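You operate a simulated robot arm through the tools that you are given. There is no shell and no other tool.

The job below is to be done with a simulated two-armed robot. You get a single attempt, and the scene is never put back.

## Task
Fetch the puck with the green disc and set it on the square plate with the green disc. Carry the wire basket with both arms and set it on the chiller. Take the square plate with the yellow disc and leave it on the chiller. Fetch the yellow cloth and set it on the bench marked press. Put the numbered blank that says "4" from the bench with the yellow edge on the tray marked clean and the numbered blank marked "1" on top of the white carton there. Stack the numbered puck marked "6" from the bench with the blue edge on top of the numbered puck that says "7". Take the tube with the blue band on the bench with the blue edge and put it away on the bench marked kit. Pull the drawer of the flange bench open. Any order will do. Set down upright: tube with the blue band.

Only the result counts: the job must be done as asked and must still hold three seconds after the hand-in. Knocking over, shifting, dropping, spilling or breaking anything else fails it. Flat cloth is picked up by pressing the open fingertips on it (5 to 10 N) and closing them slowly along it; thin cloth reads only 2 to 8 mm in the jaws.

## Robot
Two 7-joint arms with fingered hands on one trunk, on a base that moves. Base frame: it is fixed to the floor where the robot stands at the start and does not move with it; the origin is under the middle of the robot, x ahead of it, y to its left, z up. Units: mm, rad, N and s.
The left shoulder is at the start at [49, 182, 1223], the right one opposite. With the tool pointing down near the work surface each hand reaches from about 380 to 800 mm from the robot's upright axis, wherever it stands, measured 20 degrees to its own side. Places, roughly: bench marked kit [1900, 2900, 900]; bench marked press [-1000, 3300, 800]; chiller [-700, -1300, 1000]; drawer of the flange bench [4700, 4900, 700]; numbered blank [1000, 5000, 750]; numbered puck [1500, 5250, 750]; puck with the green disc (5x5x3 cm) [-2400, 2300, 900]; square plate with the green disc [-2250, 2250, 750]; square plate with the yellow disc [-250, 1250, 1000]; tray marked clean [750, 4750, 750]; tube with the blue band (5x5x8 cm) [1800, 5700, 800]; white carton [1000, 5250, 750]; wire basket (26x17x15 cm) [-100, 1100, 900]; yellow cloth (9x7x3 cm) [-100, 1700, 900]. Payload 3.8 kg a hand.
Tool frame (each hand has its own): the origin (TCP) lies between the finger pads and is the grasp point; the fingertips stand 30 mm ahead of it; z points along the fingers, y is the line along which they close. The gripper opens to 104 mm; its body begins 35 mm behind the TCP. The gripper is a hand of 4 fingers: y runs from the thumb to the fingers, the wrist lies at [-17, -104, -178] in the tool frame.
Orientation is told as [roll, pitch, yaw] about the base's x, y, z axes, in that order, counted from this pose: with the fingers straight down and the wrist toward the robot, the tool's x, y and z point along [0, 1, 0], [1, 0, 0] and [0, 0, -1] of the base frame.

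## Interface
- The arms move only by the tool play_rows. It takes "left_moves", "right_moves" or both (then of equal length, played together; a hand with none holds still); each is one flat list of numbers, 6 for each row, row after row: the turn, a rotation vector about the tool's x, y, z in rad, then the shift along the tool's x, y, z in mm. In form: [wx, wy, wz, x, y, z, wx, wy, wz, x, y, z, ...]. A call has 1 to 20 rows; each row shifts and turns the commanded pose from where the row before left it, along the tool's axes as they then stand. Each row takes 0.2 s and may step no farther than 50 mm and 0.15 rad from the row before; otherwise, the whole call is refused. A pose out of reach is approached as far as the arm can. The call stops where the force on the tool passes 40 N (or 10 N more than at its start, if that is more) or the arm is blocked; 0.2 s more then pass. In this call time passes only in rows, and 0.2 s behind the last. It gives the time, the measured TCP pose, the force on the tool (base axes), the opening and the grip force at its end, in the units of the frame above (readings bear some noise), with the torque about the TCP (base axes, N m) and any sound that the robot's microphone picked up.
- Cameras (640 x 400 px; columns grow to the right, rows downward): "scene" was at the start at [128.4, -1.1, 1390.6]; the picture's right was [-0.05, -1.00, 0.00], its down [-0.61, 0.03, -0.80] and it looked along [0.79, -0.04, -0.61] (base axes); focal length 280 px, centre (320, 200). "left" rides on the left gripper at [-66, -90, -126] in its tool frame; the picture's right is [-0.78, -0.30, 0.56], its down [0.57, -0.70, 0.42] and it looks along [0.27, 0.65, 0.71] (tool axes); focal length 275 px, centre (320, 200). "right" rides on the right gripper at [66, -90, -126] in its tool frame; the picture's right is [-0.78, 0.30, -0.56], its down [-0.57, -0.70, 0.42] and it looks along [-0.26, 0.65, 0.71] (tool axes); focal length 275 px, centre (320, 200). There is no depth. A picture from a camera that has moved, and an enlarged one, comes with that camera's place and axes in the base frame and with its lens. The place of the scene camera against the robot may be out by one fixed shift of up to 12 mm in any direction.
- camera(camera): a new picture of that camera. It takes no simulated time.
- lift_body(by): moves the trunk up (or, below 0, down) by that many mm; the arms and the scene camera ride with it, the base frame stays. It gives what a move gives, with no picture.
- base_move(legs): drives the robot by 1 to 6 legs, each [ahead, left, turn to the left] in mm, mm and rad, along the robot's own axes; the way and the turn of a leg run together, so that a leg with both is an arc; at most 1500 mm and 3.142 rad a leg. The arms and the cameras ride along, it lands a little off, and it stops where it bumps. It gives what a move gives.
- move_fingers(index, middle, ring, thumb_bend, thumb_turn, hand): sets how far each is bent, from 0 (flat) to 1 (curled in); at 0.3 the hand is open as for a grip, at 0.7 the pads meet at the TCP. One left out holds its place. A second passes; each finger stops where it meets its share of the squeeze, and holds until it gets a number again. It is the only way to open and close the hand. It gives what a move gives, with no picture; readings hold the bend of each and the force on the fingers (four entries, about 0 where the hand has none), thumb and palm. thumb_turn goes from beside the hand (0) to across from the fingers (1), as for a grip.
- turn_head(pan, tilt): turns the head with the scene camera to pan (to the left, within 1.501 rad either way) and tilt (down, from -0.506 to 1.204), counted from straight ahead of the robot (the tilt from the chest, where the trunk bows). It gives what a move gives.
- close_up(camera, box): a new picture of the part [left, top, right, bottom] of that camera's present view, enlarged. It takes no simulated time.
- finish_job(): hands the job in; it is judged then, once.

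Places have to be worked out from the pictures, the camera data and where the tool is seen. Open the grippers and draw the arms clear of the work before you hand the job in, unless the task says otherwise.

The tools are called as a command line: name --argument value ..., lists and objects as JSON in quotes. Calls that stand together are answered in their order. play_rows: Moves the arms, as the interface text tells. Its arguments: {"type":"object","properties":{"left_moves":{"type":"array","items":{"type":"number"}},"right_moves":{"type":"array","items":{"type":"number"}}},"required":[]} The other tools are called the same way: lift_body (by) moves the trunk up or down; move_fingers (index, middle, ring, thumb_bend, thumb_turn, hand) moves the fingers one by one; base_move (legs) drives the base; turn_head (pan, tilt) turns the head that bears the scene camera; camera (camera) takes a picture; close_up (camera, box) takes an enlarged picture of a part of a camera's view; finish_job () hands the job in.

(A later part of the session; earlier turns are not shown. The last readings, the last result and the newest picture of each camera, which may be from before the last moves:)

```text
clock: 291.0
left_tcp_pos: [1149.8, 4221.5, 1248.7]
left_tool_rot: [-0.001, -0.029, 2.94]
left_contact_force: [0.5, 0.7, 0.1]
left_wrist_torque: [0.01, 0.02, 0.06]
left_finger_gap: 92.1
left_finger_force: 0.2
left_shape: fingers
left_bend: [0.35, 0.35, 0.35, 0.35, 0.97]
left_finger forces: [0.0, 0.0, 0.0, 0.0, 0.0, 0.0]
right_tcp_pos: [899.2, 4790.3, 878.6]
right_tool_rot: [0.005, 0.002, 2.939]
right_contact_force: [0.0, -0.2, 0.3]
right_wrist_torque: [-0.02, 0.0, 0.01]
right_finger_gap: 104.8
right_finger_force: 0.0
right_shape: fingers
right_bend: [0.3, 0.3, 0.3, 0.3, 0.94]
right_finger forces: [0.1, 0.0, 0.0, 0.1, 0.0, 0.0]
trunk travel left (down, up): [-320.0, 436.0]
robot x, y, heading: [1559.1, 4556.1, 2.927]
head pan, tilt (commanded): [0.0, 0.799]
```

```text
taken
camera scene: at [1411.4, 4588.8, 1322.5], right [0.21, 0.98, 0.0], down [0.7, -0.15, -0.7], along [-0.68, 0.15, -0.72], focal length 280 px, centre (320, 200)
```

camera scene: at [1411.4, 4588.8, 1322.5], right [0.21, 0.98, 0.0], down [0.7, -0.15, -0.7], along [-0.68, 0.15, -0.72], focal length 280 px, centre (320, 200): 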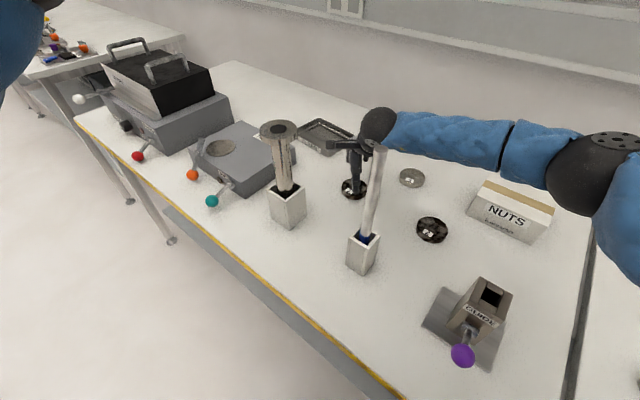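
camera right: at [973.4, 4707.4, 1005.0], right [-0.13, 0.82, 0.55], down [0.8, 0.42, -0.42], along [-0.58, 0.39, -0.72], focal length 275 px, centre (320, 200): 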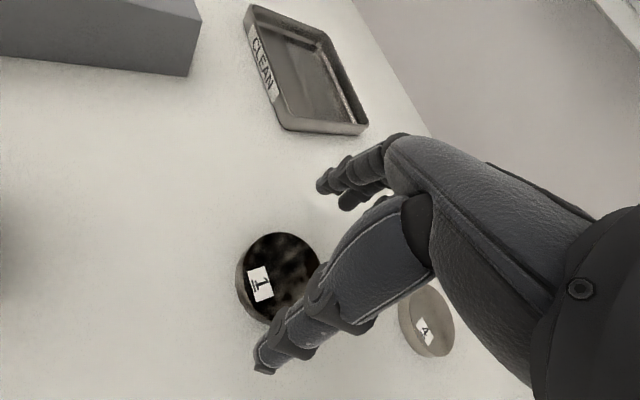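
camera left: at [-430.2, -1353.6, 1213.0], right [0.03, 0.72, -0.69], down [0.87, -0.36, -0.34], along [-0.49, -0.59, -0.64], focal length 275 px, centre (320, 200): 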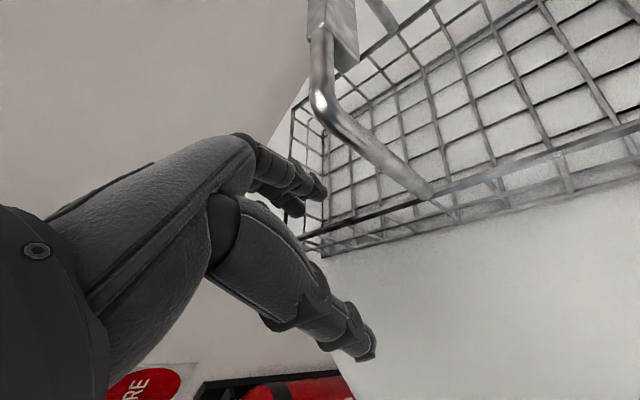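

Well aligned over blank "1". I descend around it.

play_rows --right_moves '[0, 0, 0, 0, 0, 20, 0, 0, 0, 0, 0, 14, 0, 0, 0, 0, 0, 6]'

camera --camera "right"

```text
clock: 291.8
left_tcp_pos: [1149.0, 4221.8, 1249.3]
left_tool_rot: [0.0, -0.032, 2.938]
left_contact_force: [0.6, 0.2, 0.2]
left_wrist_torque: [-0.01, -0.03, -0.01]
left_finger_gap: 92.2
left_finger_force: 0.1
left_shape: fingers
left_bend: [0.35, 0.35, 0.35, 0.35, 0.97]
left_finger forces: [0.0, 0.1, 0.1, 0.0, 0.1, 0.1]
right_tcp_pos: [899.2, 4788.5, 840.5]
right_tool_rot: [0.002, 0.004, 2.938]
right_contact_force: [0.4, -0.5, -0.3]
right_wrist_torque: [0.0, -0.03, 0.03]
right_finger_gap: 104.6
right_finger_force: 0.2
right_shape: fingers
right_bend: [0.3, 0.3, 0.3, 0.3, 0.94]
right_finger forces: [0.0, 0.1, 0.0, 0.0, 0.0, 0.1]
trunk travel left (down, up): [-320.0, 436.0]
robot x, y, heading: [1561.8, 4557.5, 2.924]
head pan, tilt (commanded): [0.0, 0.799]
```

```text
taken
camera right: at [973.5, 4706.5, 965.0], right [-0.13, 0.82, 0.55], down [0.8, 0.42, -0.42], along [-0.58, 0.39, -0.72], focal length 275 px, centre (320, 200)
```

right: 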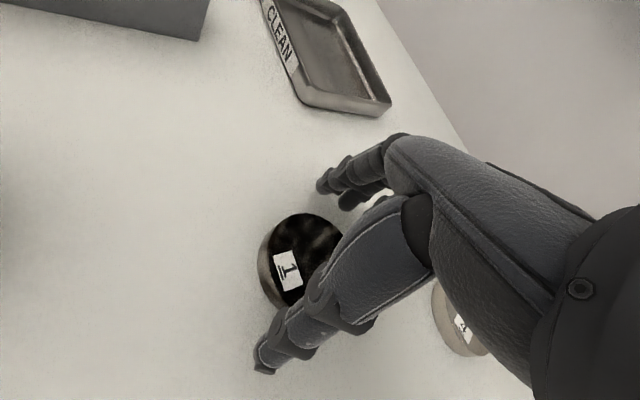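

play_rows --right_moves '[0, 0, 0, 0, 1, 4, 0, 0, 0, 0, 0, 3]'

move_fingers --hand "right" --index 0.41 --middle 0.41 --ring 0.41 --thumb_bend 0.41 --thumb_turn 0.97

camera --camera "right"

```text
clock: 292.4
left_tcp_pos: [1150.1, 4222.7, 1247.9]
left_tool_rot: [-0.002, -0.033, 2.939]
left_contact_force: [0.0, -0.2, -0.5]
left_wrist_torque: [0.01, 0.02, 0.01]
left_finger_gap: 92.3
left_finger_force: 0.0
left_shape: fingers
left_bend: [0.35, 0.35, 0.35, 0.35, 0.97]
left_finger forces: [0.0, 0.1, 0.0, 0.1, 0.0, 0.1]
right_tcp_pos: [895.5, 4789.8, 833.0]
right_tool_rot: [0.003, 0.003, 2.938]
right_contact_force: [0.3, -0.2, 1.0]
right_wrist_torque: [-0.01, 0.01, 0.0]
right_finger_gap: 104.7
right_finger_force: 0.1
right_shape: fingers
right_bend: [0.3, 0.3, 0.3, 0.3, 0.94]
right_finger forces: [0.0, 0.0, 0.1, 0.0, 0.1, 0.0]
trunk travel left (down, up): [-320.0, 436.0]
robot x, y, heading: [1560.7, 4555.6, 2.926]
head pan, tilt (commanded): [0.0, 0.799]
```

```text
clock: 293.4
left_tcp_pos: [1149.6, 4221.8, 1248.7]
left_tool_rot: [-0.001, -0.032, 2.94]
left_contact_force: [0.6, -0.5, 0.1]
left_wrist_torque: [0.01, 0.03, 0.01]
left_finger_gap: 92.0
left_finger_force: 0.0
left_shape: fingers
left_bend: [0.35, 0.35, 0.35, 0.35, 0.97]
left_finger forces: [0.0, 0.0, 0.0, 0.1, 0.0, 0.1]
right_tcp_pos: [897.2, 4789.3, 833.8]
right_tool_rot: [0.003, 0.001, 2.941]
right_contact_force: [-1.2, 0.9, 5.3]
right_wrist_torque: [0.15, 0.33, -0.02]
right_finger_gap: 77.5
right_finger_force: 2.7
right_shape: fingers
right_bend: [0.41, 0.39, 0.41, 0.41, 0.96]
right_finger forces: [0.0, 5.8, 0.0, 0.0, 0.0, 0.0]
trunk travel left (down, up): [-320.0, 436.0]
robot x, y, heading: [1562.8, 4554.4, 2.929]
head pan, tilt (commanded): [0.0, 0.799]
```

```text
taken
camera right: at [971.8, 4706.4, 959.0], right [-0.13, 0.82, 0.55], down [0.8, 0.42, -0.43], along [-0.58, 0.39, -0.72], focal length 275 px, centre (320, 200)
```

right: 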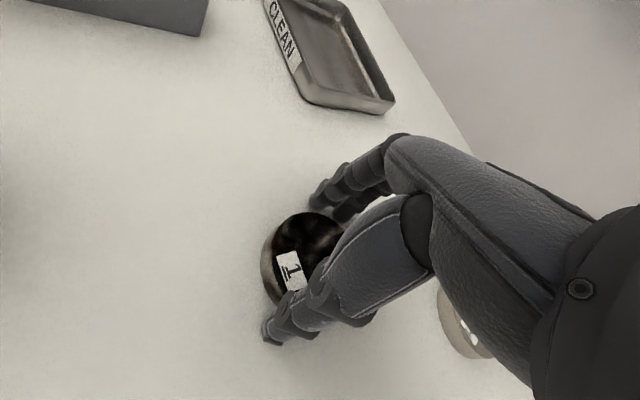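

The middle fingertip touches the bench (bench z≈793). I raise 3 mm and close on the disc.

play_rows --right_moves '[0, 0, 0, 0, 0, -3]'

move_fingers --hand "right" --index 0.5 --middle 0.5 --ring 0.5 --thumb_bend 0.5

camera --camera "right"

```text
clock: 293.8
left_tcp_pos: [1149.8, 4222.2, 1247.5]
left_tool_rot: [-0.002, -0.029, 2.94]
left_contact_force: [0.6, 0.4, -1.5]
left_wrist_torque: [0.0, -0.03, -0.01]
left_finger_gap: 92.0
left_finger_force: 0.0
left_shape: fingers
left_bend: [0.35, 0.35, 0.35, 0.35, 0.97]
left_finger forces: [0.0, 0.0, 0.1, 0.0, 0.0, 0.0]
right_tcp_pos: [897.6, 4789.4, 834.4]
right_tool_rot: [0.004, 0.006, 2.94]
right_contact_force: [0.0, -0.4, 1.0]
right_wrist_torque: [0.0, 0.03, -0.03]
right_finger_gap: 78.0
right_finger_force: 0.1
right_shape: fingers
right_bend: [0.41, 0.41, 0.41, 0.41, 0.96]
right_finger forces: [0.0, 0.0, 0.0, 0.1, 0.0, 0.0]
trunk travel left (down, up): [-320.0, 436.0]
robot x, y, heading: [1556.9, 4556.7, 2.932]
head pan, tilt (commanded): [0.0, 0.799]
```

```text
clock: 294.8
left_tcp_pos: [1150.4, 4222.5, 1247.4]
left_tool_rot: [-0.001, -0.029, 2.94]
left_contact_force: [-0.1, 0.4, -0.3]
left_wrist_torque: [-0.01, 0.03, -0.02]
left_finger_gap: 92.0
left_finger_force: 0.1
left_shape: fingers
left_bend: [0.35, 0.35, 0.35, 0.35, 0.97]
left_finger forces: [0.2, 0.0, 0.0, 0.1, 0.0, 0.0]
right_tcp_pos: [898.4, 4789.6, 835.3]
right_tool_rot: [0.004, 0.003, 2.939]
right_contact_force: [-0.5, 0.1, -0.9]
right_wrist_torque: [0.02, 0.03, -0.01]
right_finger_gap: 64.5
right_finger_force: 5.2
right_shape: fingers
right_bend: [0.47, 0.47, 0.5, 0.45, 0.96]
right_finger forces: [1.9, 2.9, 0.0, 0.1, 5.3, 0.0]
trunk travel left (down, up): [-320.0, 436.0]
robot x, y, heading: [1560.5, 4555.7, 2.93]
head pan, tilt (commanded): [0.0, 0.799]
```

```text
taken
camera right: at [971.5, 4706.3, 960.9], right [-0.14, 0.82, 0.55], down [0.8, 0.42, -0.42], along [-0.58, 0.39, -0.72], focal length 275 px, centre (320, 200)
```

right: 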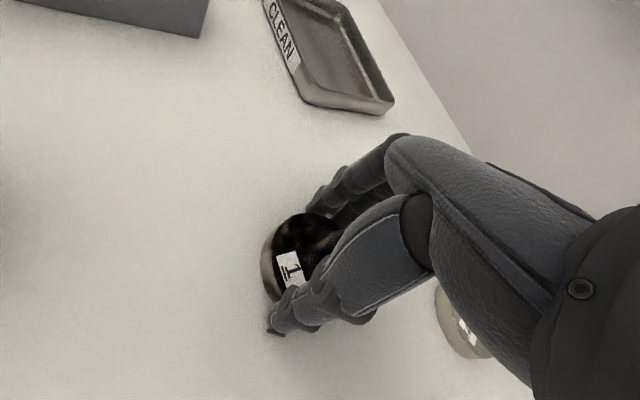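

Gripped by index, middle and thumb. I tighten and lift.

move_fingers --hand "right" --index 0.6 --middle 0.6 --ring 0.55 --thumb_bend 0.6

play_rows --right_moves '[0, 0, 0, 0, 0, -10, 0, 0, 0, 0, 0, -25, 0, 0, 0, 0, 0, -35]'

camera --camera "right"

```text
clock: 295.8
left_tcp_pos: [1149.4, 4221.4, 1248.2]
left_tool_rot: [-0.002, -0.029, 2.939]
left_contact_force: [0.2, 0.2, 0.2]
left_wrist_torque: [-0.01, 0.03, 0.0]
left_finger_gap: 92.1
left_finger_force: 0.1
left_shape: fingers
left_bend: [0.35, 0.35, 0.35, 0.35, 0.97]
left_finger forces: [0.1, 0.0, 0.0, 0.0, 0.0, 0.0]
right_tcp_pos: [897.0, 4788.2, 836.9]
right_tool_rot: [0.004, 0.002, 2.937]
right_contact_force: [-1.4, 0.5, 0.2]
right_wrist_torque: [0.12, 0.2, -0.02]
right_finger_gap: 62.5
right_finger_force: 15.8
right_shape: fingers
right_bend: [0.51, 0.5, 0.55, 0.45, 0.97]
right_finger forces: [7.0, 10.7, 0.4, 0.0, 13.5, 0.0]
trunk travel left (down, up): [-320.0, 436.0]
robot x, y, heading: [1564.1, 4553.7, 2.932]
head pan, tilt (commanded): [0.0, 0.799]
```

```text
clock: 296.6
left_tcp_pos: [1150.2, 4220.6, 1248.2]
left_tool_rot: [-0.002, -0.031, 2.938]
left_contact_force: [-0.2, 0.2, 0.4]
left_wrist_torque: [0.03, 0.02, 0.01]
left_finger_gap: 92.1
left_finger_force: 0.1
left_shape: fingers
left_bend: [0.35, 0.35, 0.35, 0.35, 0.97]
left_finger forces: [0.1, 0.0, 0.0, 0.1, 0.0, 0.1]
right_tcp_pos: [896.7, 4789.4, 906.9]
right_tool_rot: [0.002, 0.003, 2.94]
right_contact_force: [0.6, -0.5, -4.2]
right_wrist_torque: [-0.04, 0.04, 0.0]
right_finger_gap: 62.9
right_finger_force: 14.4
right_shape: fingers
right_bend: [0.51, 0.51, 0.55, 0.45, 0.97]
right_finger forces: [6.8, 7.2, 0.1, 0.0, 13.9, 0.0]
trunk travel left (down, up): [-320.0, 436.0]
robot x, y, heading: [1560.8, 4554.4, 2.933]
head pan, tilt (commanded): [0.0, 0.799]
```

```text
taken
camera right: at [971.0, 4706.1, 1031.5], right [-0.14, 0.82, 0.55], down [0.8, 0.42, -0.42], along [-0.58, 0.39, -0.72], focal length 275 px, centre (320, 200)
```

right: 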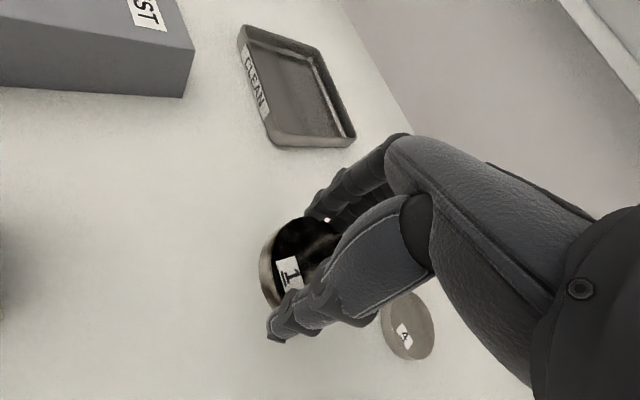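

Blank "1" is lifted. I raise above the rods, then turn and reposition square to the bench in front of the carton.

lift_body --by 285

base_move --legs '[[92, 105, 0], [0, 0, -0.7]]'

turn_head --pan -0.15 --tilt 0.8

camera --camera "scene"

camera --camera "right"

```text
clock: 299.4
left_tcp_pos: [1149.3, 4222.7, 1533.3]
left_tool_rot: [-0.001, -0.03, 2.937]
left_contact_force: [0.2, -0.9, 0.2]
left_wrist_torque: [0.03, -0.02, 0.02]
left_finger_gap: 92.2
left_finger_force: 0.2
left_shape: fingers
left_bend: [0.35, 0.35, 0.35, 0.35, 0.97]
left_finger forces: [0.0, 0.0, 0.0, 0.0, 0.0, 0.0]
right_tcp_pos: [896.1, 4789.9, 1191.0]
right_tool_rot: [0.003, 0.003, 2.939]
right_contact_force: [1.1, 0.1, -5.8]
right_wrist_torque: [-0.03, 0.04, 0.01]
right_finger_gap: 62.8
right_finger_force: 13.3
right_shape: fingers
right_bend: [0.51, 0.51, 0.55, 0.45, 0.97]
right_finger forces: [6.8, 7.3, 0.1, 0.1, 13.9, 0.0]
trunk travel left (down, up): [-605.0, 151.0]
robot x, y, heading: [1562.4, 4555.8, 2.932]
head pan, tilt (commanded): [0.0, 0.799]
```

```text
clock: 302.6
left_tcp_pos: [918.2, 4473.2, 1532.7]
left_tool_rot: [-0.003, -0.029, 2.256]
left_contact_force: [-0.4, -0.3, -0.7]
left_wrist_torque: [0.02, 0.02, 0.0]
left_finger_gap: 92.2
left_finger_force: 0.0
left_shape: fingers
left_bend: [0.35, 0.35, 0.35, 0.35, 0.97]
left_finger forces: [0.1, 0.0, 0.0, 0.0, 0.0, 0.0]
right_tcp_pos: [1080.7, 5071.9, 1189.7]
right_tool_rot: [0.003, 0.004, 2.256]
right_contact_force: [-0.1, 0.6, -4.0]
right_wrist_torque: [0.0, 0.03, 0.0]
right_finger_gap: 62.6
right_finger_force: 13.8
right_shape: fingers
right_bend: [0.51, 0.51, 0.55, 0.45, 0.97]
right_finger forces: [6.7, 7.0, 0.1, 0.1, 13.4, 0.1]
trunk travel left (down, up): [-605.0, 151.0]
robot x, y, heading: [1448.4, 4471.3, 2.247]
head pan, tilt (commanded): [0.0, 0.799]
```

```text
clock: 303.3
left_tcp_pos: [918.4, 4472.3, 1533.1]
left_tool_rot: [-0.001, -0.03, 2.256]
left_contact_force: [-0.5, -1.0, 0.5]
left_wrist_torque: [0.06, -0.02, -0.01]
left_finger_gap: 91.9
left_finger_force: 0.0
left_shape: fingers
left_bend: [0.35, 0.35, 0.35, 0.35, 0.97]
left_finger forces: [0.0, 0.1, 0.0, 0.1, 0.0, 0.1]
right_tcp_pos: [1080.5, 5073.2, 1189.7]
right_tool_rot: [0.004, 0.003, 2.257]
right_contact_force: [0.1, 0.4, -4.3]
right_wrist_torque: [-0.01, 0.03, 0.05]
right_finger_gap: 62.8
right_finger_force: 13.5
right_shape: fingers
right_bend: [0.51, 0.51, 0.55, 0.45, 0.97]
right_finger forces: [6.7, 7.1, 0.0, 0.1, 13.5, 0.0]
trunk travel left (down, up): [-605.0, 151.0]
robot x, y, heading: [1447.5, 4469.5, 2.241]
head pan, tilt (commanded): [-0.15, 0.799]
```

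```text
taken
camera scene: at [1392.8, 4556.0, 1609.3], right [0.86, 0.5, 0.0], down [0.36, -0.62, -0.7], along [-0.35, 0.6, -0.72], focal length 280 px, centre (320, 200)
```

scene: 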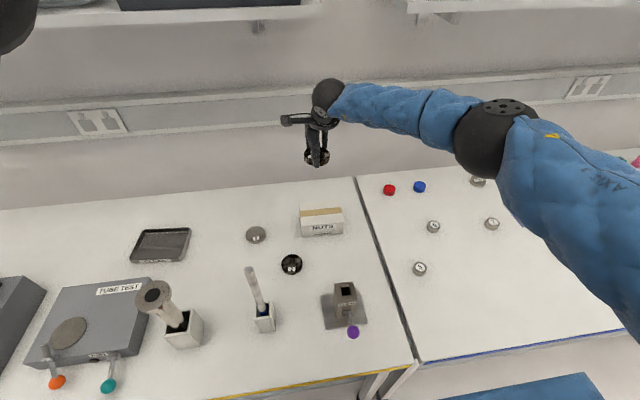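

```text
taken
camera right: at [1085.9, 4961.0, 1315.8], right [0.41, 0.72, 0.55], down [0.89, -0.18, -0.42], along [-0.21, 0.67, -0.72], focal length 275 px, centre (320, 200)
```

right: 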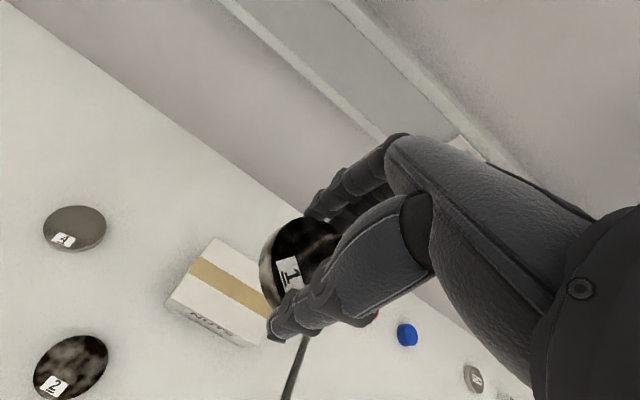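

close_up --camera "right" --box '[150, 210, 350, 350]'

close_up --camera "scene" --box '[280, 130, 360, 250]'

```text
2.86 times, centred on (250, 280) of right
camera zoom: at [1085.9, 4961.0, 1315.8], right [0.41, 0.72, 0.55], down [0.89, -0.18, -0.42], along [-0.21, 0.67, -0.72], focal length 786 px, centre (520, -29)
```

zoom: 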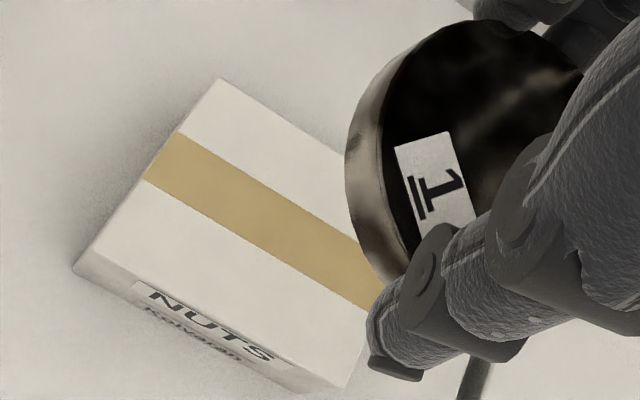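

```text
3.33 times, centred on (320, 190) of scene
camera zoom: at [1392.8, 4556.0, 1609.3], right [0.86, 0.5, 0.0], down [0.36, -0.62, -0.7], along [-0.35, 0.6, -0.72], focal length 932 px, centre (320, 233)
```

zoom: 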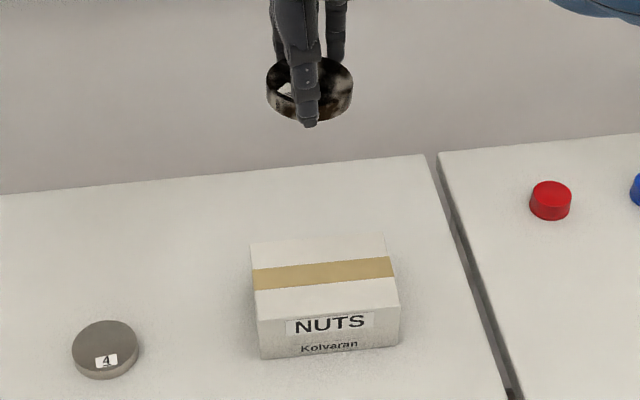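

The carton's top centre is about (1060, 5138, z≈855). I move 25 mm closer, shift the hand over it, and lower the trunk.

base_move --legs '[[25, 0, 0]]'

play_rows --right_moves '[0, 0, 0, -15, 20, 0, 0, 0, 0, -15, 20, 0]'

lift_body --by -240

camera --camera "right"

camera --camera "scene"

```text
clock: 304.1
left_tcp_pos: [905.3, 4488.6, 1534.6]
left_tool_rot: [-0.002, -0.034, 2.259]
left_contact_force: [0.6, 0.6, 0.5]
left_wrist_torque: [0.04, 0.04, -0.04]
left_finger_gap: 92.3
left_finger_force: 0.1
left_shape: fingers
left_bend: [0.35, 0.35, 0.35, 0.35, 0.97]
left_finger forces: [0.0, 0.0, 0.0, 0.1, 0.0, 0.1]
right_tcp_pos: [1065.2, 5089.5, 1193.8]
right_tool_rot: [0.003, 0.0, 2.259]
right_contact_force: [0.5, 0.0, -4.9]
right_wrist_torque: [-0.01, 0.06, -0.01]
right_finger_gap: 62.7
right_finger_force: 14.0
right_shape: fingers
right_bend: [0.51, 0.51, 0.55, 0.45, 0.97]
right_finger forces: [6.7, 7.1, 0.2, 0.0, 13.6, 0.0]
trunk travel left (down, up): [-605.0, 151.0]
robot x, y, heading: [1431.8, 4493.8, 2.246]
head pan, tilt (commanded): [-0.15, 0.799]
```

```text
clock: 304.7
left_tcp_pos: [902.5, 4491.7, 1533.5]
left_tool_rot: [-0.001, -0.03, 2.258]
left_contact_force: [-0.7, -0.3, -0.2]
left_wrist_torque: [-0.01, 0.03, -0.01]
left_finger_gap: 92.0
left_finger_force: 0.2
left_shape: fingers
left_bend: [0.35, 0.35, 0.35, 0.35, 0.97]
left_finger forces: [0.0, 0.0, 0.0, 0.0, 0.1, 0.0]
right_tcp_pos: [1066.6, 5136.0, 1187.5]
right_tool_rot: [0.004, 0.004, 2.26]
right_contact_force: [-0.1, -0.2, -4.9]
right_wrist_torque: [0.02, 0.04, 0.03]
right_finger_gap: 62.7
right_finger_force: 14.5
right_shape: fingers
right_bend: [0.51, 0.51, 0.55, 0.45, 0.97]
right_finger forces: [6.7, 7.0, 0.1, 0.1, 13.5, 0.0]
right hand out of reach, approached as far as the arm can: row 2
trunk travel left (down, up): [-605.0, 151.0]
robot x, y, heading: [1433.5, 4494.1, 2.247]
head pan, tilt (commanded): [-0.15, 0.799]
```

```text
clock: 307.2
left_tcp_pos: [902.3, 4491.4, 1293.8]
left_tool_rot: [-0.003, -0.031, 2.259]
left_contact_force: [-0.7, 0.2, 0.8]
left_wrist_torque: [-0.03, -0.01, 0.01]
left_finger_gap: 92.2
left_finger_force: 0.0
left_shape: fingers
left_bend: [0.35, 0.35, 0.35, 0.35, 0.97]
left_finger forces: [0.1, 0.0, 0.0, 0.1, 0.0, 0.1]
right_tcp_pos: [1068.1, 5138.4, 948.3]
right_tool_rot: [0.005, 0.003, 2.257]
right_contact_force: [-0.4, 0.1, -5.0]
right_wrist_torque: [-0.01, -0.01, -0.03]
right_finger_gap: 62.6
right_finger_force: 13.3
right_shape: fingers
right_bend: [0.51, 0.51, 0.55, 0.45, 0.97]
right_finger forces: [6.6, 7.0, 0.3, 0.0, 13.5, 0.1]
trunk travel left (down, up): [-365.0, 391.0]
robot x, y, heading: [1432.1, 4492.7, 2.244]
head pan, tilt (commanded): [-0.15, 0.799]
```

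```text
taken
camera right: at [1072.5, 5026.2, 1073.3], right [0.41, 0.72, 0.55], down [0.89, -0.18, -0.42], along [-0.21, 0.67, -0.72], focal length 275 px, centre (320, 200)
```

right: 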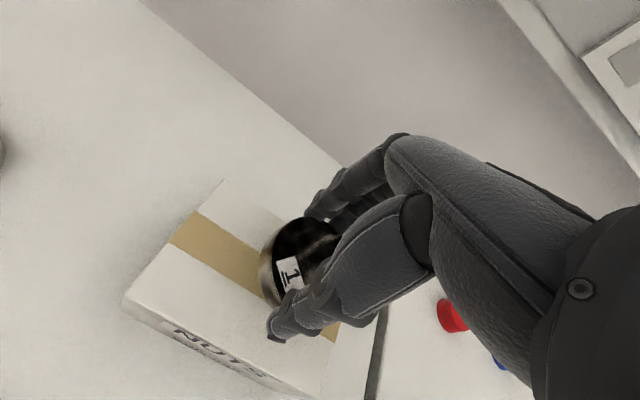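

```text
taken
camera scene: at [1353.4, 4604.6, 1368.2], right [0.86, 0.5, 0.0], down [0.36, -0.62, -0.7], along [-0.35, 0.6, -0.72], focal length 280 px, centre (320, 200)
```

scene: 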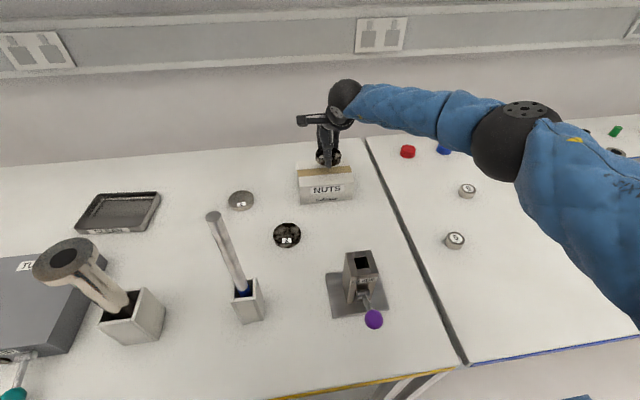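

The disc is centred over the carton. I lower the last part: trunk −35 mm, then small arm steps to contact.

lift_body --by -35

play_rows --right_moves '[0, 0, 0, 0, 0, 3, 0, 0, 0, 0, 0, 3]'

camera --camera "right"

```text
clock: 308.0
left_tcp_pos: [903.2, 4492.1, 1258.7]
left_tool_rot: [0.0, -0.032, 2.26]
left_contact_force: [0.3, -0.6, -0.7]
left_wrist_torque: [-0.03, 0.05, -0.01]
left_finger_gap: 91.9
left_finger_force: 0.1
left_shape: fingers
left_bend: [0.35, 0.35, 0.35, 0.35, 0.97]
left_finger forces: [0.0, 0.1, 0.1, 0.1, 0.0, 0.0]
right_tcp_pos: [1067.3, 5137.4, 914.3]
right_tool_rot: [0.004, 0.002, 2.259]
right_contact_force: [0.2, -0.2, -4.2]
right_wrist_torque: [0.02, 0.02, 0.03]
right_finger_gap: 62.7
right_finger_force: 12.9
right_shape: fingers
right_bend: [0.51, 0.51, 0.55, 0.45, 0.97]
right_finger forces: [6.6, 7.0, 0.2, 0.1, 13.5, 0.1]
trunk travel left (down, up): [-330.0, 426.0]
robot x, y, heading: [1432.1, 4493.6, 2.249]
head pan, tilt (commanded): [-0.15, 0.799]
```

```text
clock: 308.6
left_tcp_pos: [902.5, 4491.2, 1258.1]
left_tool_rot: [-0.001, -0.032, 2.26]
left_contact_force: [-0.2, -0.1, 0.9]
left_wrist_torque: [0.01, 0.0, 0.01]
left_finger_gap: 92.1
left_finger_force: 0.2
left_shape: fingers
left_bend: [0.35, 0.35, 0.35, 0.35, 0.97]
left_finger forces: [0.0, 0.0, 0.0, 0.0, 0.1, 0.0]
right_tcp_pos: [1066.2, 5137.9, 907.0]
right_tool_rot: [0.003, 0.001, 2.258]
right_contact_force: [-1.0, -0.3, -3.6]
right_wrist_torque: [0.06, 0.02, 0.03]
right_finger_gap: 62.3
right_finger_force: 14.3
right_shape: fingers
right_bend: [0.51, 0.51, 0.55, 0.45, 0.97]
right_finger forces: [6.7, 7.2, 0.2, 0.0, 13.7, 0.1]
trunk travel left (down, up): [-330.0, 426.0]
robot x, y, heading: [1430.9, 4489.2, 2.248]
head pan, tilt (commanded): [-0.15, 0.799]
```

```text
taken
camera right: at [1072.3, 5025.9, 1032.3], right [0.41, 0.72, 0.55], down [0.89, -0.18, -0.43], along [-0.21, 0.67, -0.72], focal length 275 px, centre (320, 200)
```

right: 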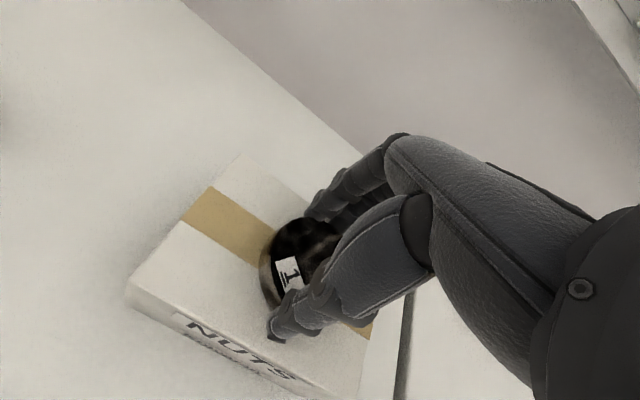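

play_rows --right_moves '[0, 0, 0, 0, 0, 2, 0, 0, 0, 0, 0, 2]'

play_rows --right_moves '[0, 0, 0, 0, 0, 2]'

```text
clock: 309.2
left_tcp_pos: [904.6, 4491.0, 1258.3]
left_tool_rot: [-0.001, -0.031, 2.258]
left_contact_force: [-0.1, 0.0, 0.3]
left_wrist_torque: [0.0, 0.02, 0.02]
left_finger_gap: 92.3
left_finger_force: 0.0
left_shape: fingers
left_bend: [0.35, 0.35, 0.35, 0.35, 0.97]
left_finger forces: [0.0, 0.1, 0.0, 0.0, 0.0, 0.0]
right_tcp_pos: [1066.7, 5137.9, 905.8]
right_tool_rot: [0.005, -0.004, 2.259]
right_contact_force: [-1.0, 0.6, 9.4]
right_wrist_torque: [0.43, 0.14, 0.03]
right_finger_gap: 62.5
right_finger_force: 19.0
right_shape: fingers
right_bend: [0.51, 0.51, 0.55, 0.45, 0.97]
right_finger forces: [6.8, 16.4, 0.2, 0.0, 13.9, 0.0]
trunk travel left (down, up): [-330.0, 426.0]
robot x, y, heading: [1433.2, 4494.4, 2.249]
head pan, tilt (commanded): [-0.15, 0.799]
```

```text
clock: 309.6
left_tcp_pos: [903.1, 4489.0, 1258.6]
left_tool_rot: [-0.003, -0.032, 2.259]
left_contact_force: [0.1, 0.1, 0.6]
left_wrist_torque: [-0.02, 0.0, 0.01]
left_finger_gap: 92.1
left_finger_force: 0.0
left_shape: fingers
left_bend: [0.35, 0.35, 0.35, 0.35, 0.97]
left_finger forces: [0.0, 0.0, 0.1, 0.0, 0.0, 0.0]
right_tcp_pos: [1066.8, 5137.1, 904.8]
right_tool_rot: [0.005, -0.003, 2.259]
right_contact_force: [0.0, 1.7, 19.7]
right_wrist_torque: [0.57, 0.22, 0.01]
right_finger_gap: 62.7
right_finger_force: 21.3
right_shape: fingers
right_bend: [0.51, 0.5, 0.55, 0.45, 0.97]
right_finger forces: [6.6, 21.4, 0.1, 0.0, 14.7, 0.0]
trunk travel left (down, up): [-330.0, 426.0]
robot x, y, heading: [1432.5, 4490.3, 2.248]
head pan, tilt (commanded): [-0.15, 0.799]
```

Contact (middle fingertip and disc on the carton). I ease up 2 mm and open slowly to release.

play_rows --right_moves '[0, 0, 0, 0, 0, -2.5]'

move_fingers --hand "right" --index 0.42 --middle 0.42 --ring 0.42 --thumb_bend 0.4

camera --camera "right"

```text
clock: 310.0
left_tcp_pos: [904.1, 4490.0, 1258.5]
left_tool_rot: [-0.001, -0.034, 2.26]
left_contact_force: [0.1, -1.5, -0.2]
left_wrist_torque: [-0.03, -0.03, 0.02]
left_finger_gap: 92.1
left_finger_force: 0.1
left_shape: fingers
left_bend: [0.35, 0.35, 0.35, 0.35, 0.97]
left_finger forces: [0.0, 0.1, 0.0, 0.0, 0.1, 0.1]
right_tcp_pos: [1067.2, 5136.9, 905.4]
right_tool_rot: [0.003, -0.002, 2.259]
right_contact_force: [-3.6, 3.4, 17.2]
right_wrist_torque: [0.61, 0.3, 0.0]
right_finger_gap: 62.4
right_finger_force: 20.5
right_shape: fingers
right_bend: [0.51, 0.5, 0.55, 0.45, 0.97]
right_finger forces: [8.1, 19.8, 0.3, 0.0, 12.9, 0.0]
trunk travel left (down, up): [-330.0, 426.0]
robot x, y, heading: [1427.5, 4494.5, 2.251]
head pan, tilt (commanded): [-0.15, 0.799]
```

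```text
clock: 311.0
left_tcp_pos: [903.2, 4490.0, 1258.1]
left_tool_rot: [-0.003, -0.033, 2.258]
left_contact_force: [0.0, -0.3, -0.4]
left_wrist_torque: [-0.06, -0.02, -0.02]
left_finger_gap: 92.1
left_finger_force: 0.0
left_shape: fingers
left_bend: [0.35, 0.35, 0.35, 0.35, 0.97]
left_finger forces: [0.0, 0.1, 0.0, 0.0, 0.0, 0.1]
right_tcp_pos: [1067.4, 5136.2, 903.3]
right_tool_rot: [0.004, 0.002, 2.258]
right_contact_force: [1.3, -3.4, 8.9]
right_wrist_torque: [0.24, 0.07, 0.01]
right_finger_gap: 76.5
right_finger_force: 4.1
right_shape: fingers
right_bend: [0.42, 0.44, 0.42, 0.4, 0.96]
right_finger forces: [0.0, 8.9, 0.0, 0.0, 0.0, 0.0]
trunk travel left (down, up): [-330.0, 426.0]
robot x, y, heading: [1431.9, 4497.1, 2.25]
head pan, tilt (commanded): [-0.15, 0.799]
```

```text
taken
camera right: at [1073.5, 5024.8, 1028.7], right [0.41, 0.72, 0.55], down [0.89, -0.18, -0.42], along [-0.21, 0.67, -0.72], focal length 275 px, centre (320, 200)
```

right: 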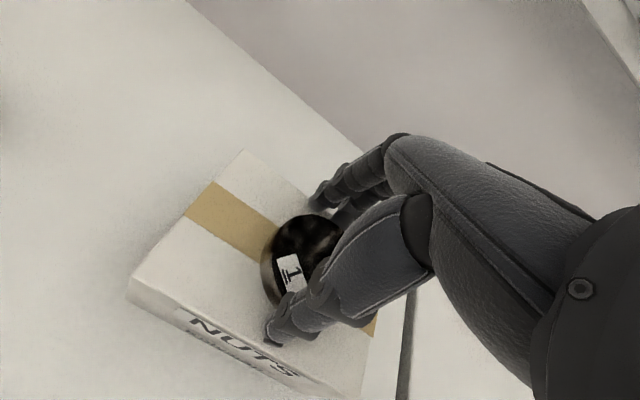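

Released; the middle fingertip still touches the carton top, so I raise straight up now, in small steps first.

play_rows --right_moves '[0, 0, 0, 0, 0, -5, 0, 0, 0, 0, 0, -5]'

move_fingers --hand "right" --index 0.32 --middle 0.32 --ring 0.32 --thumb_bend 0.32

play_rows --right_moves '[0, 0, 0, 0, 0, -15, 0, 0, 0, 0, 0, -30, 0, 0, 0, 0, 0, -45]'

lift_body --by 250

camera --camera "right"

camera --camera "scene"

```text
clock: 311.6
left_tcp_pos: [903.3, 4491.7, 1258.1]
left_tool_rot: [-0.002, -0.032, 2.259]
left_contact_force: [0.4, 0.4, 0.4]
left_wrist_torque: [0.01, -0.03, 0.01]
left_finger_gap: 92.0
left_finger_force: 0.2
left_shape: fingers
left_bend: [0.35, 0.35, 0.35, 0.35, 0.97]
left_finger forces: [0.1, 0.0, 0.0, 0.0, 0.0, 0.0]
right_tcp_pos: [1066.8, 5135.9, 912.2]
right_tool_rot: [0.003, 0.004, 2.257]
right_contact_force: [0.0, -0.8, 0.3]
right_wrist_torque: [-0.02, 0.0, 0.02]
right_finger_gap: 76.7
right_finger_force: 0.0
right_shape: fingers
right_bend: [0.42, 0.42, 0.42, 0.4, 0.96]
right_finger forces: [0.0, 0.1, 0.0, 0.0, 0.0, 0.1]
trunk travel left (down, up): [-330.0, 426.0]
robot x, y, heading: [1433.0, 4491.0, 2.252]
head pan, tilt (commanded): [-0.15, 0.799]
```

```text
clock: 312.6
left_tcp_pos: [902.7, 4491.0, 1258.6]
left_tool_rot: [-0.002, -0.031, 2.259]
left_contact_force: [0.5, -0.7, -0.2]
left_wrist_torque: [-0.02, 0.01, 0.01]
left_finger_gap: 92.2
left_finger_force: 0.1
left_shape: fingers
left_bend: [0.35, 0.35, 0.35, 0.35, 0.97]
left_finger forces: [0.0, 0.0, 0.1, 0.0, 0.0, 0.1]
right_tcp_pos: [1067.4, 5136.1, 913.8]
right_tool_rot: [0.003, 0.003, 2.257]
right_contact_force: [-0.5, 0.2, -0.6]
right_wrist_torque: [0.02, -0.02, 0.0]
right_finger_gap: 99.4
right_finger_force: 0.2
right_shape: fingers
right_bend: [0.32, 0.32, 0.32, 0.32, 0.95]
right_finger forces: [0.0, 0.0, 0.0, 0.0, 0.1, 0.1]
trunk travel left (down, up): [-330.0, 426.0]
robot x, y, heading: [1429.1, 4493.9, 2.246]
head pan, tilt (commanded): [-0.15, 0.799]
```

```text
clock: 313.4
left_tcp_pos: [903.7, 4490.3, 1258.5]
left_tool_rot: [-0.001, -0.03, 2.26]
left_contact_force: [-0.4, 1.0, 0.2]
left_wrist_torque: [0.02, -0.02, 0.01]
left_finger_gap: 92.3
left_finger_force: 0.0
left_shape: fingers
left_bend: [0.35, 0.35, 0.35, 0.35, 0.97]
left_finger forces: [0.0, 0.0, 0.0, 0.1, 0.0, 0.0]
right_tcp_pos: [1067.8, 5137.9, 1003.2]
right_tool_rot: [0.003, 0.004, 2.258]
right_contact_force: [-0.2, -0.5, -0.3]
right_wrist_torque: [0.02, 0.02, 0.01]
right_finger_gap: 99.4
right_finger_force: 0.0
right_shape: fingers
right_bend: [0.32, 0.32, 0.32, 0.32, 0.95]
right_finger forces: [0.1, 0.0, 0.0, 0.1, 0.0, 0.1]
trunk travel left (down, up): [-330.0, 426.0]
robot x, y, heading: [1432.1, 4493.2, 2.249]
head pan, tilt (commanded): [-0.15, 0.799]
```

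```text
clock: 316.0
left_tcp_pos: [903.6, 4492.2, 1508.0]
left_tool_rot: [-0.001, -0.031, 2.26]
left_contact_force: [-0.4, -0.4, -0.3]
left_wrist_torque: [-0.01, 0.01, -0.01]
left_finger_gap: 92.2
left_finger_force: 0.1
left_shape: fingers
left_bend: [0.35, 0.35, 0.35, 0.35, 0.97]
left_finger forces: [0.0, 0.1, 0.0, 0.0, 0.0, 0.0]
right_tcp_pos: [1066.5, 5137.9, 1251.5]
right_tool_rot: [0.002, 0.003, 2.259]
right_contact_force: [0.1, -0.4, -0.3]
right_wrist_torque: [-0.02, 0.0, -0.01]
right_finger_gap: 99.5
right_finger_force: 0.0
right_shape: fingers
right_bend: [0.32, 0.32, 0.32, 0.32, 0.95]
right_finger forces: [0.0, 0.0, 0.0, 0.0, 0.1, 0.0]
trunk travel left (down, up): [-580.0, 176.0]
robot x, y, heading: [1426.6, 4492.6, 2.247]
head pan, tilt (commanded): [-0.15, 0.799]
```

```text
taken
camera right: at [1072.6, 5026.6, 1378.2], right [0.41, 0.72, 0.55], down [0.89, -0.18, -0.42], along [-0.21, 0.67, -0.72], focal length 275 px, centre (320, 200)
```

right: 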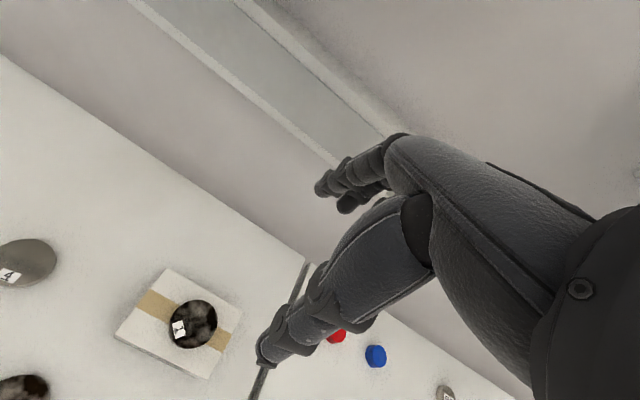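

```text
taken
camera scene: at [1376.1, 4576.3, 1584.2], right [0.86, 0.5, 0.0], down [0.36, -0.62, -0.7], along [-0.35, 0.6, -0.72], focal length 280 px, centre (320, 200)
```

scene: 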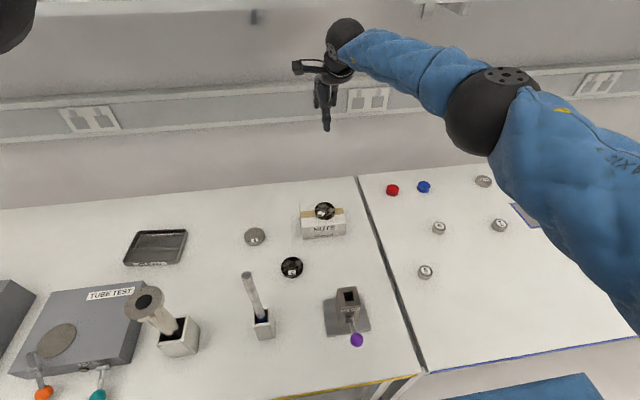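

Blank "1" sits centred on the carton. Next I shift 230 mm left for blank "4".

base_move --legs '[[-28, 230, 0]]'

camera --camera "right"

camera --camera "scene"

```text
clock: 317.7
left_tcp_pos: [749.1, 4329.2, 1507.2]
left_tool_rot: [-0.004, -0.032, 2.259]
left_contact_force: [0.4, -0.1, 0.4]
left_wrist_torque: [0.01, -0.04, -0.02]
left_finger_gap: 92.3
left_finger_force: 0.0
left_shape: fingers
left_bend: [0.35, 0.35, 0.35, 0.35, 0.97]
left_finger forces: [0.0, 0.0, 0.0, 0.0, 0.0, 0.0]
right_tcp_pos: [910.6, 4977.8, 1253.6]
right_tool_rot: [0.003, 0.004, 2.258]
right_contact_force: [0.0, 0.4, 0.5]
right_wrist_torque: [-0.01, -0.01, 0.0]
right_finger_gap: 99.5
right_finger_force: 0.1
right_shape: fingers
right_bend: [0.32, 0.32, 0.32, 0.32, 0.95]
right_finger forces: [0.0, 0.0, 0.1, 0.1, 0.0, 0.0]
trunk travel left (down, up): [-580.0, 176.0]
robot x, y, heading: [1278.3, 4332.3, 2.248]
head pan, tilt (commanded): [-0.15, 0.799]
```

```text
taken
camera right: at [917.3, 4865.3, 1378.6], right [0.41, 0.72, 0.55], down [0.89, -0.18, -0.42], along [-0.21, 0.67, -0.72], focal length 275 px, centre (320, 200)
```

right: 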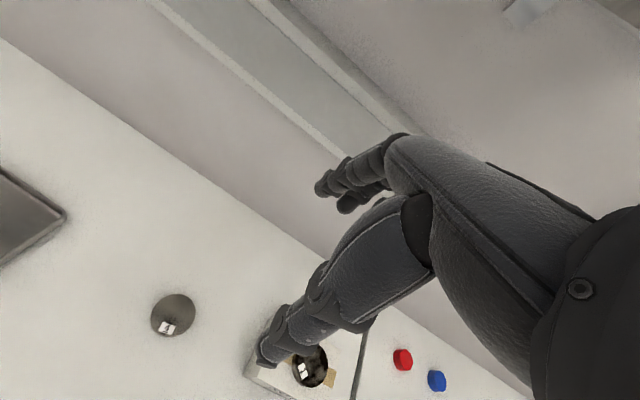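

```text
taken
camera scene: at [1221.2, 4415.1, 1584.3], right [0.86, 0.5, 0.0], down [0.36, -0.62, -0.7], along [-0.35, 0.6, -0.72], focal length 280 px, centre (320, 200)
```

scene: 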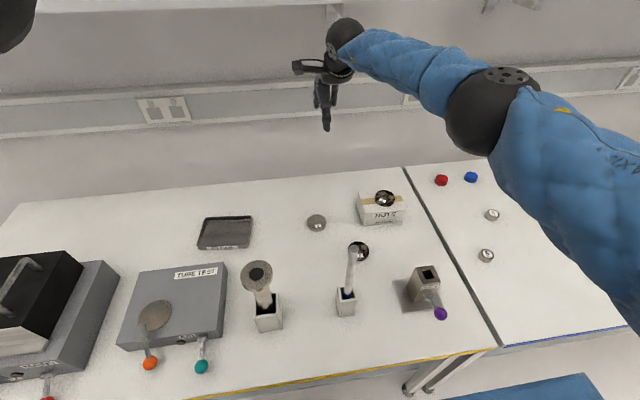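

Blank "4" is at about (888, 4963). I shift the hand 27 mm left and lower the trunk.

play_rows --right_moves '[0, 0, 0, 27, 3, 0]'

lift_body --by -280

move_fingers --hand "right" --index 0.3 --middle 0.3 --ring 0.3 --thumb_bend 0.3

camera --camera "right"

camera --camera "scene"

```text
clock: 318.1
left_tcp_pos: [747.1, 4329.1, 1507.6]
left_tool_rot: [-0.001, -0.033, 2.259]
left_contact_force: [-0.5, -0.7, 0.5]
left_wrist_torque: [0.01, -0.01, 0.02]
left_finger_gap: 92.2
left_finger_force: 0.1
left_shape: fingers
left_bend: [0.35, 0.35, 0.35, 0.35, 0.97]
left_finger forces: [0.0, 0.0, 0.0, 0.1, 0.0, 0.0]
right_tcp_pos: [888.3, 4961.5, 1254.3]
right_tool_rot: [0.002, 0.003, 2.257]
right_contact_force: [-0.4, 0.7, 0.4]
right_wrist_torque: [-0.02, 0.01, 0.03]
right_finger_gap: 99.4
right_finger_force: 0.0
right_shape: fingers
right_bend: [0.32, 0.32, 0.32, 0.32, 0.95]
right_finger forces: [0.0, 0.1, 0.1, 0.1, 0.0, 0.0]
trunk travel left (down, up): [-580.0, 176.0]
robot x, y, heading: [1275.7, 4332.7, 2.248]
head pan, tilt (commanded): [-0.15, 0.799]
```

```text
clock: 320.9
left_tcp_pos: [748.3, 4329.4, 1229.0]
left_tool_rot: [-0.002, -0.031, 2.258]
left_contact_force: [0.1, 0.2, -0.5]
left_wrist_torque: [0.01, 0.05, -0.01]
left_finger_gap: 92.3
left_finger_force: 0.1
left_shape: fingers
left_bend: [0.35, 0.35, 0.35, 0.35, 0.97]
left_finger forces: [0.0, 0.0, 0.0, 0.0, 0.1, 0.0]
right_tcp_pos: [888.5, 4961.7, 974.1]
right_tool_rot: [0.003, 0.003, 2.26]
right_contact_force: [-0.7, -0.5, 0.6]
right_wrist_torque: [0.02, 0.01, 0.02]
right_finger_gap: 99.5
right_finger_force: 0.0
right_shape: fingers
right_bend: [0.32, 0.32, 0.32, 0.32, 0.95]
right_finger forces: [0.0, 0.0, 0.0, 0.0, 0.1, 0.0]
trunk travel left (down, up): [-300.0, 456.0]
robot x, y, heading: [1275.4, 4332.4, 2.25]
head pan, tilt (commanded): [-0.15, 0.799]
```

```text
clock: 321.9
left_tcp_pos: [749.0, 4330.9, 1228.6]
left_tool_rot: [0.0, -0.03, 2.258]
left_contact_force: [-0.3, -0.1, -0.4]
left_wrist_torque: [0.0, 0.02, 0.01]
left_finger_gap: 92.0
left_finger_force: 0.0
left_shape: fingers
left_bend: [0.35, 0.35, 0.35, 0.35, 0.97]
left_finger forces: [0.0, 0.0, 0.0, 0.1, 0.1, 0.0]
right_tcp_pos: [888.3, 4962.2, 972.5]
right_tool_rot: [0.003, 0.003, 2.257]
right_contact_force: [-0.3, 0.7, -0.8]
right_wrist_torque: [0.02, -0.05, -0.04]
right_finger_gap: 104.6
right_finger_force: 0.1
right_shape: fingers
right_bend: [0.3, 0.3, 0.3, 0.3, 0.94]
right_finger forces: [0.0, 0.1, 0.0, 0.0, 0.0, 0.1]
trunk travel left (down, up): [-300.0, 456.0]
robot x, y, heading: [1279.0, 4326.6, 2.25]
head pan, tilt (commanded): [-0.15, 0.799]
```

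```text
taken
camera right: at [894.7, 4850.7, 1098.6], right [0.41, 0.72, 0.55], down [0.89, -0.18, -0.42], along [-0.21, 0.67, -0.72], focal length 275 px, centre (320, 200)
```

right: 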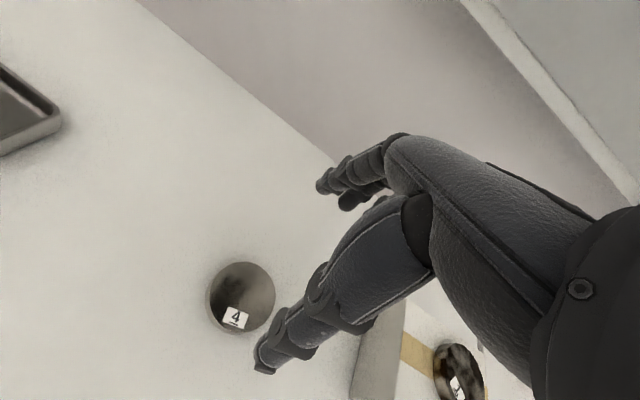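

```text
taken
camera scene: at [1184.6, 4460.9, 1302.2], right [0.86, 0.5, 0.0], down [0.36, -0.62, -0.7], along [-0.35, 0.6, -0.72], focal length 280 px, centre (320, 200)
```

scene: 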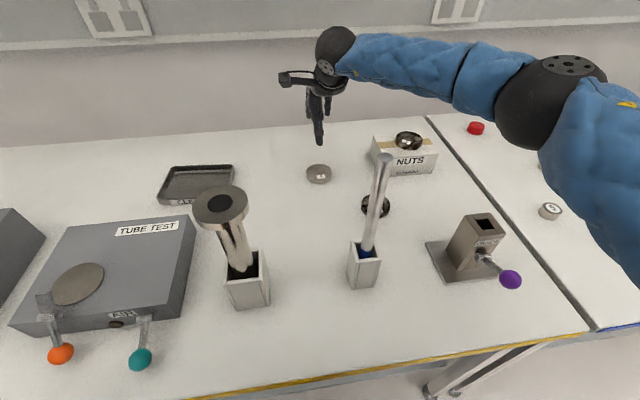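

Aligned. I descend around blank "4".

play_rows --right_moves '[0, 0, 0, 0, 0, 45, 0, 0, 0, 0, 0, 45, 0, 0, 0, 0, 0, 25, 0, 0, 0, 0, 0, 12, 0, 0, 0, 0, 0, 6]'

camera --camera "right"

```text
clock: 323.1
left_tcp_pos: [748.6, 4329.2, 1228.6]
left_tool_rot: [-0.001, -0.031, 2.258]
left_contact_force: [0.1, 0.5, -0.5]
left_wrist_torque: [-0.01, 0.01, 0.0]
left_finger_gap: 92.1
left_finger_force: 0.1
left_shape: fingers
left_bend: [0.35, 0.35, 0.35, 0.35, 0.97]
left_finger forces: [0.0, 0.0, 0.0, 0.0, 0.0, 0.1]
right_tcp_pos: [889.2, 4959.5, 839.7]
right_tool_rot: [0.005, 0.004, 2.257]
right_contact_force: [-1.1, -0.1, -1.2]
right_wrist_torque: [-0.01, -0.03, 0.0]
right_finger_gap: 104.8
right_finger_force: 0.0
right_shape: fingers
right_bend: [0.3, 0.3, 0.3, 0.3, 0.94]
right_finger forces: [0.1, 0.0, 0.0, 0.0, 0.1, 0.0]
trunk travel left (down, up): [-300.0, 456.0]
robot x, y, heading: [1277.2, 4330.6, 2.253]
head pan, tilt (commanded): [-0.15, 0.799]
```

```text
taken
camera right: at [894.6, 4849.1, 965.4], right [0.41, 0.72, 0.55], down [0.89, -0.18, -0.42], along [-0.21, 0.67, -0.72], focal length 275 px, centre (320, 200)
```

right: 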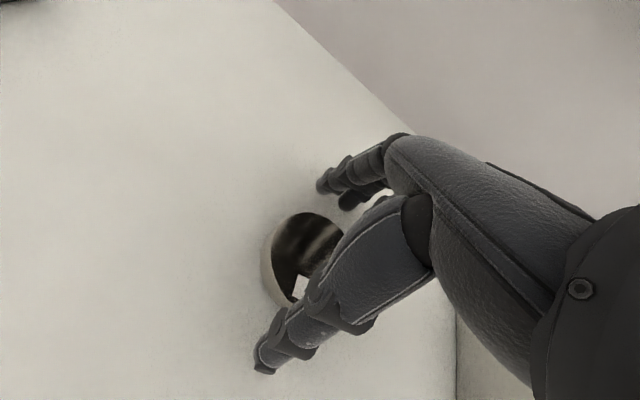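

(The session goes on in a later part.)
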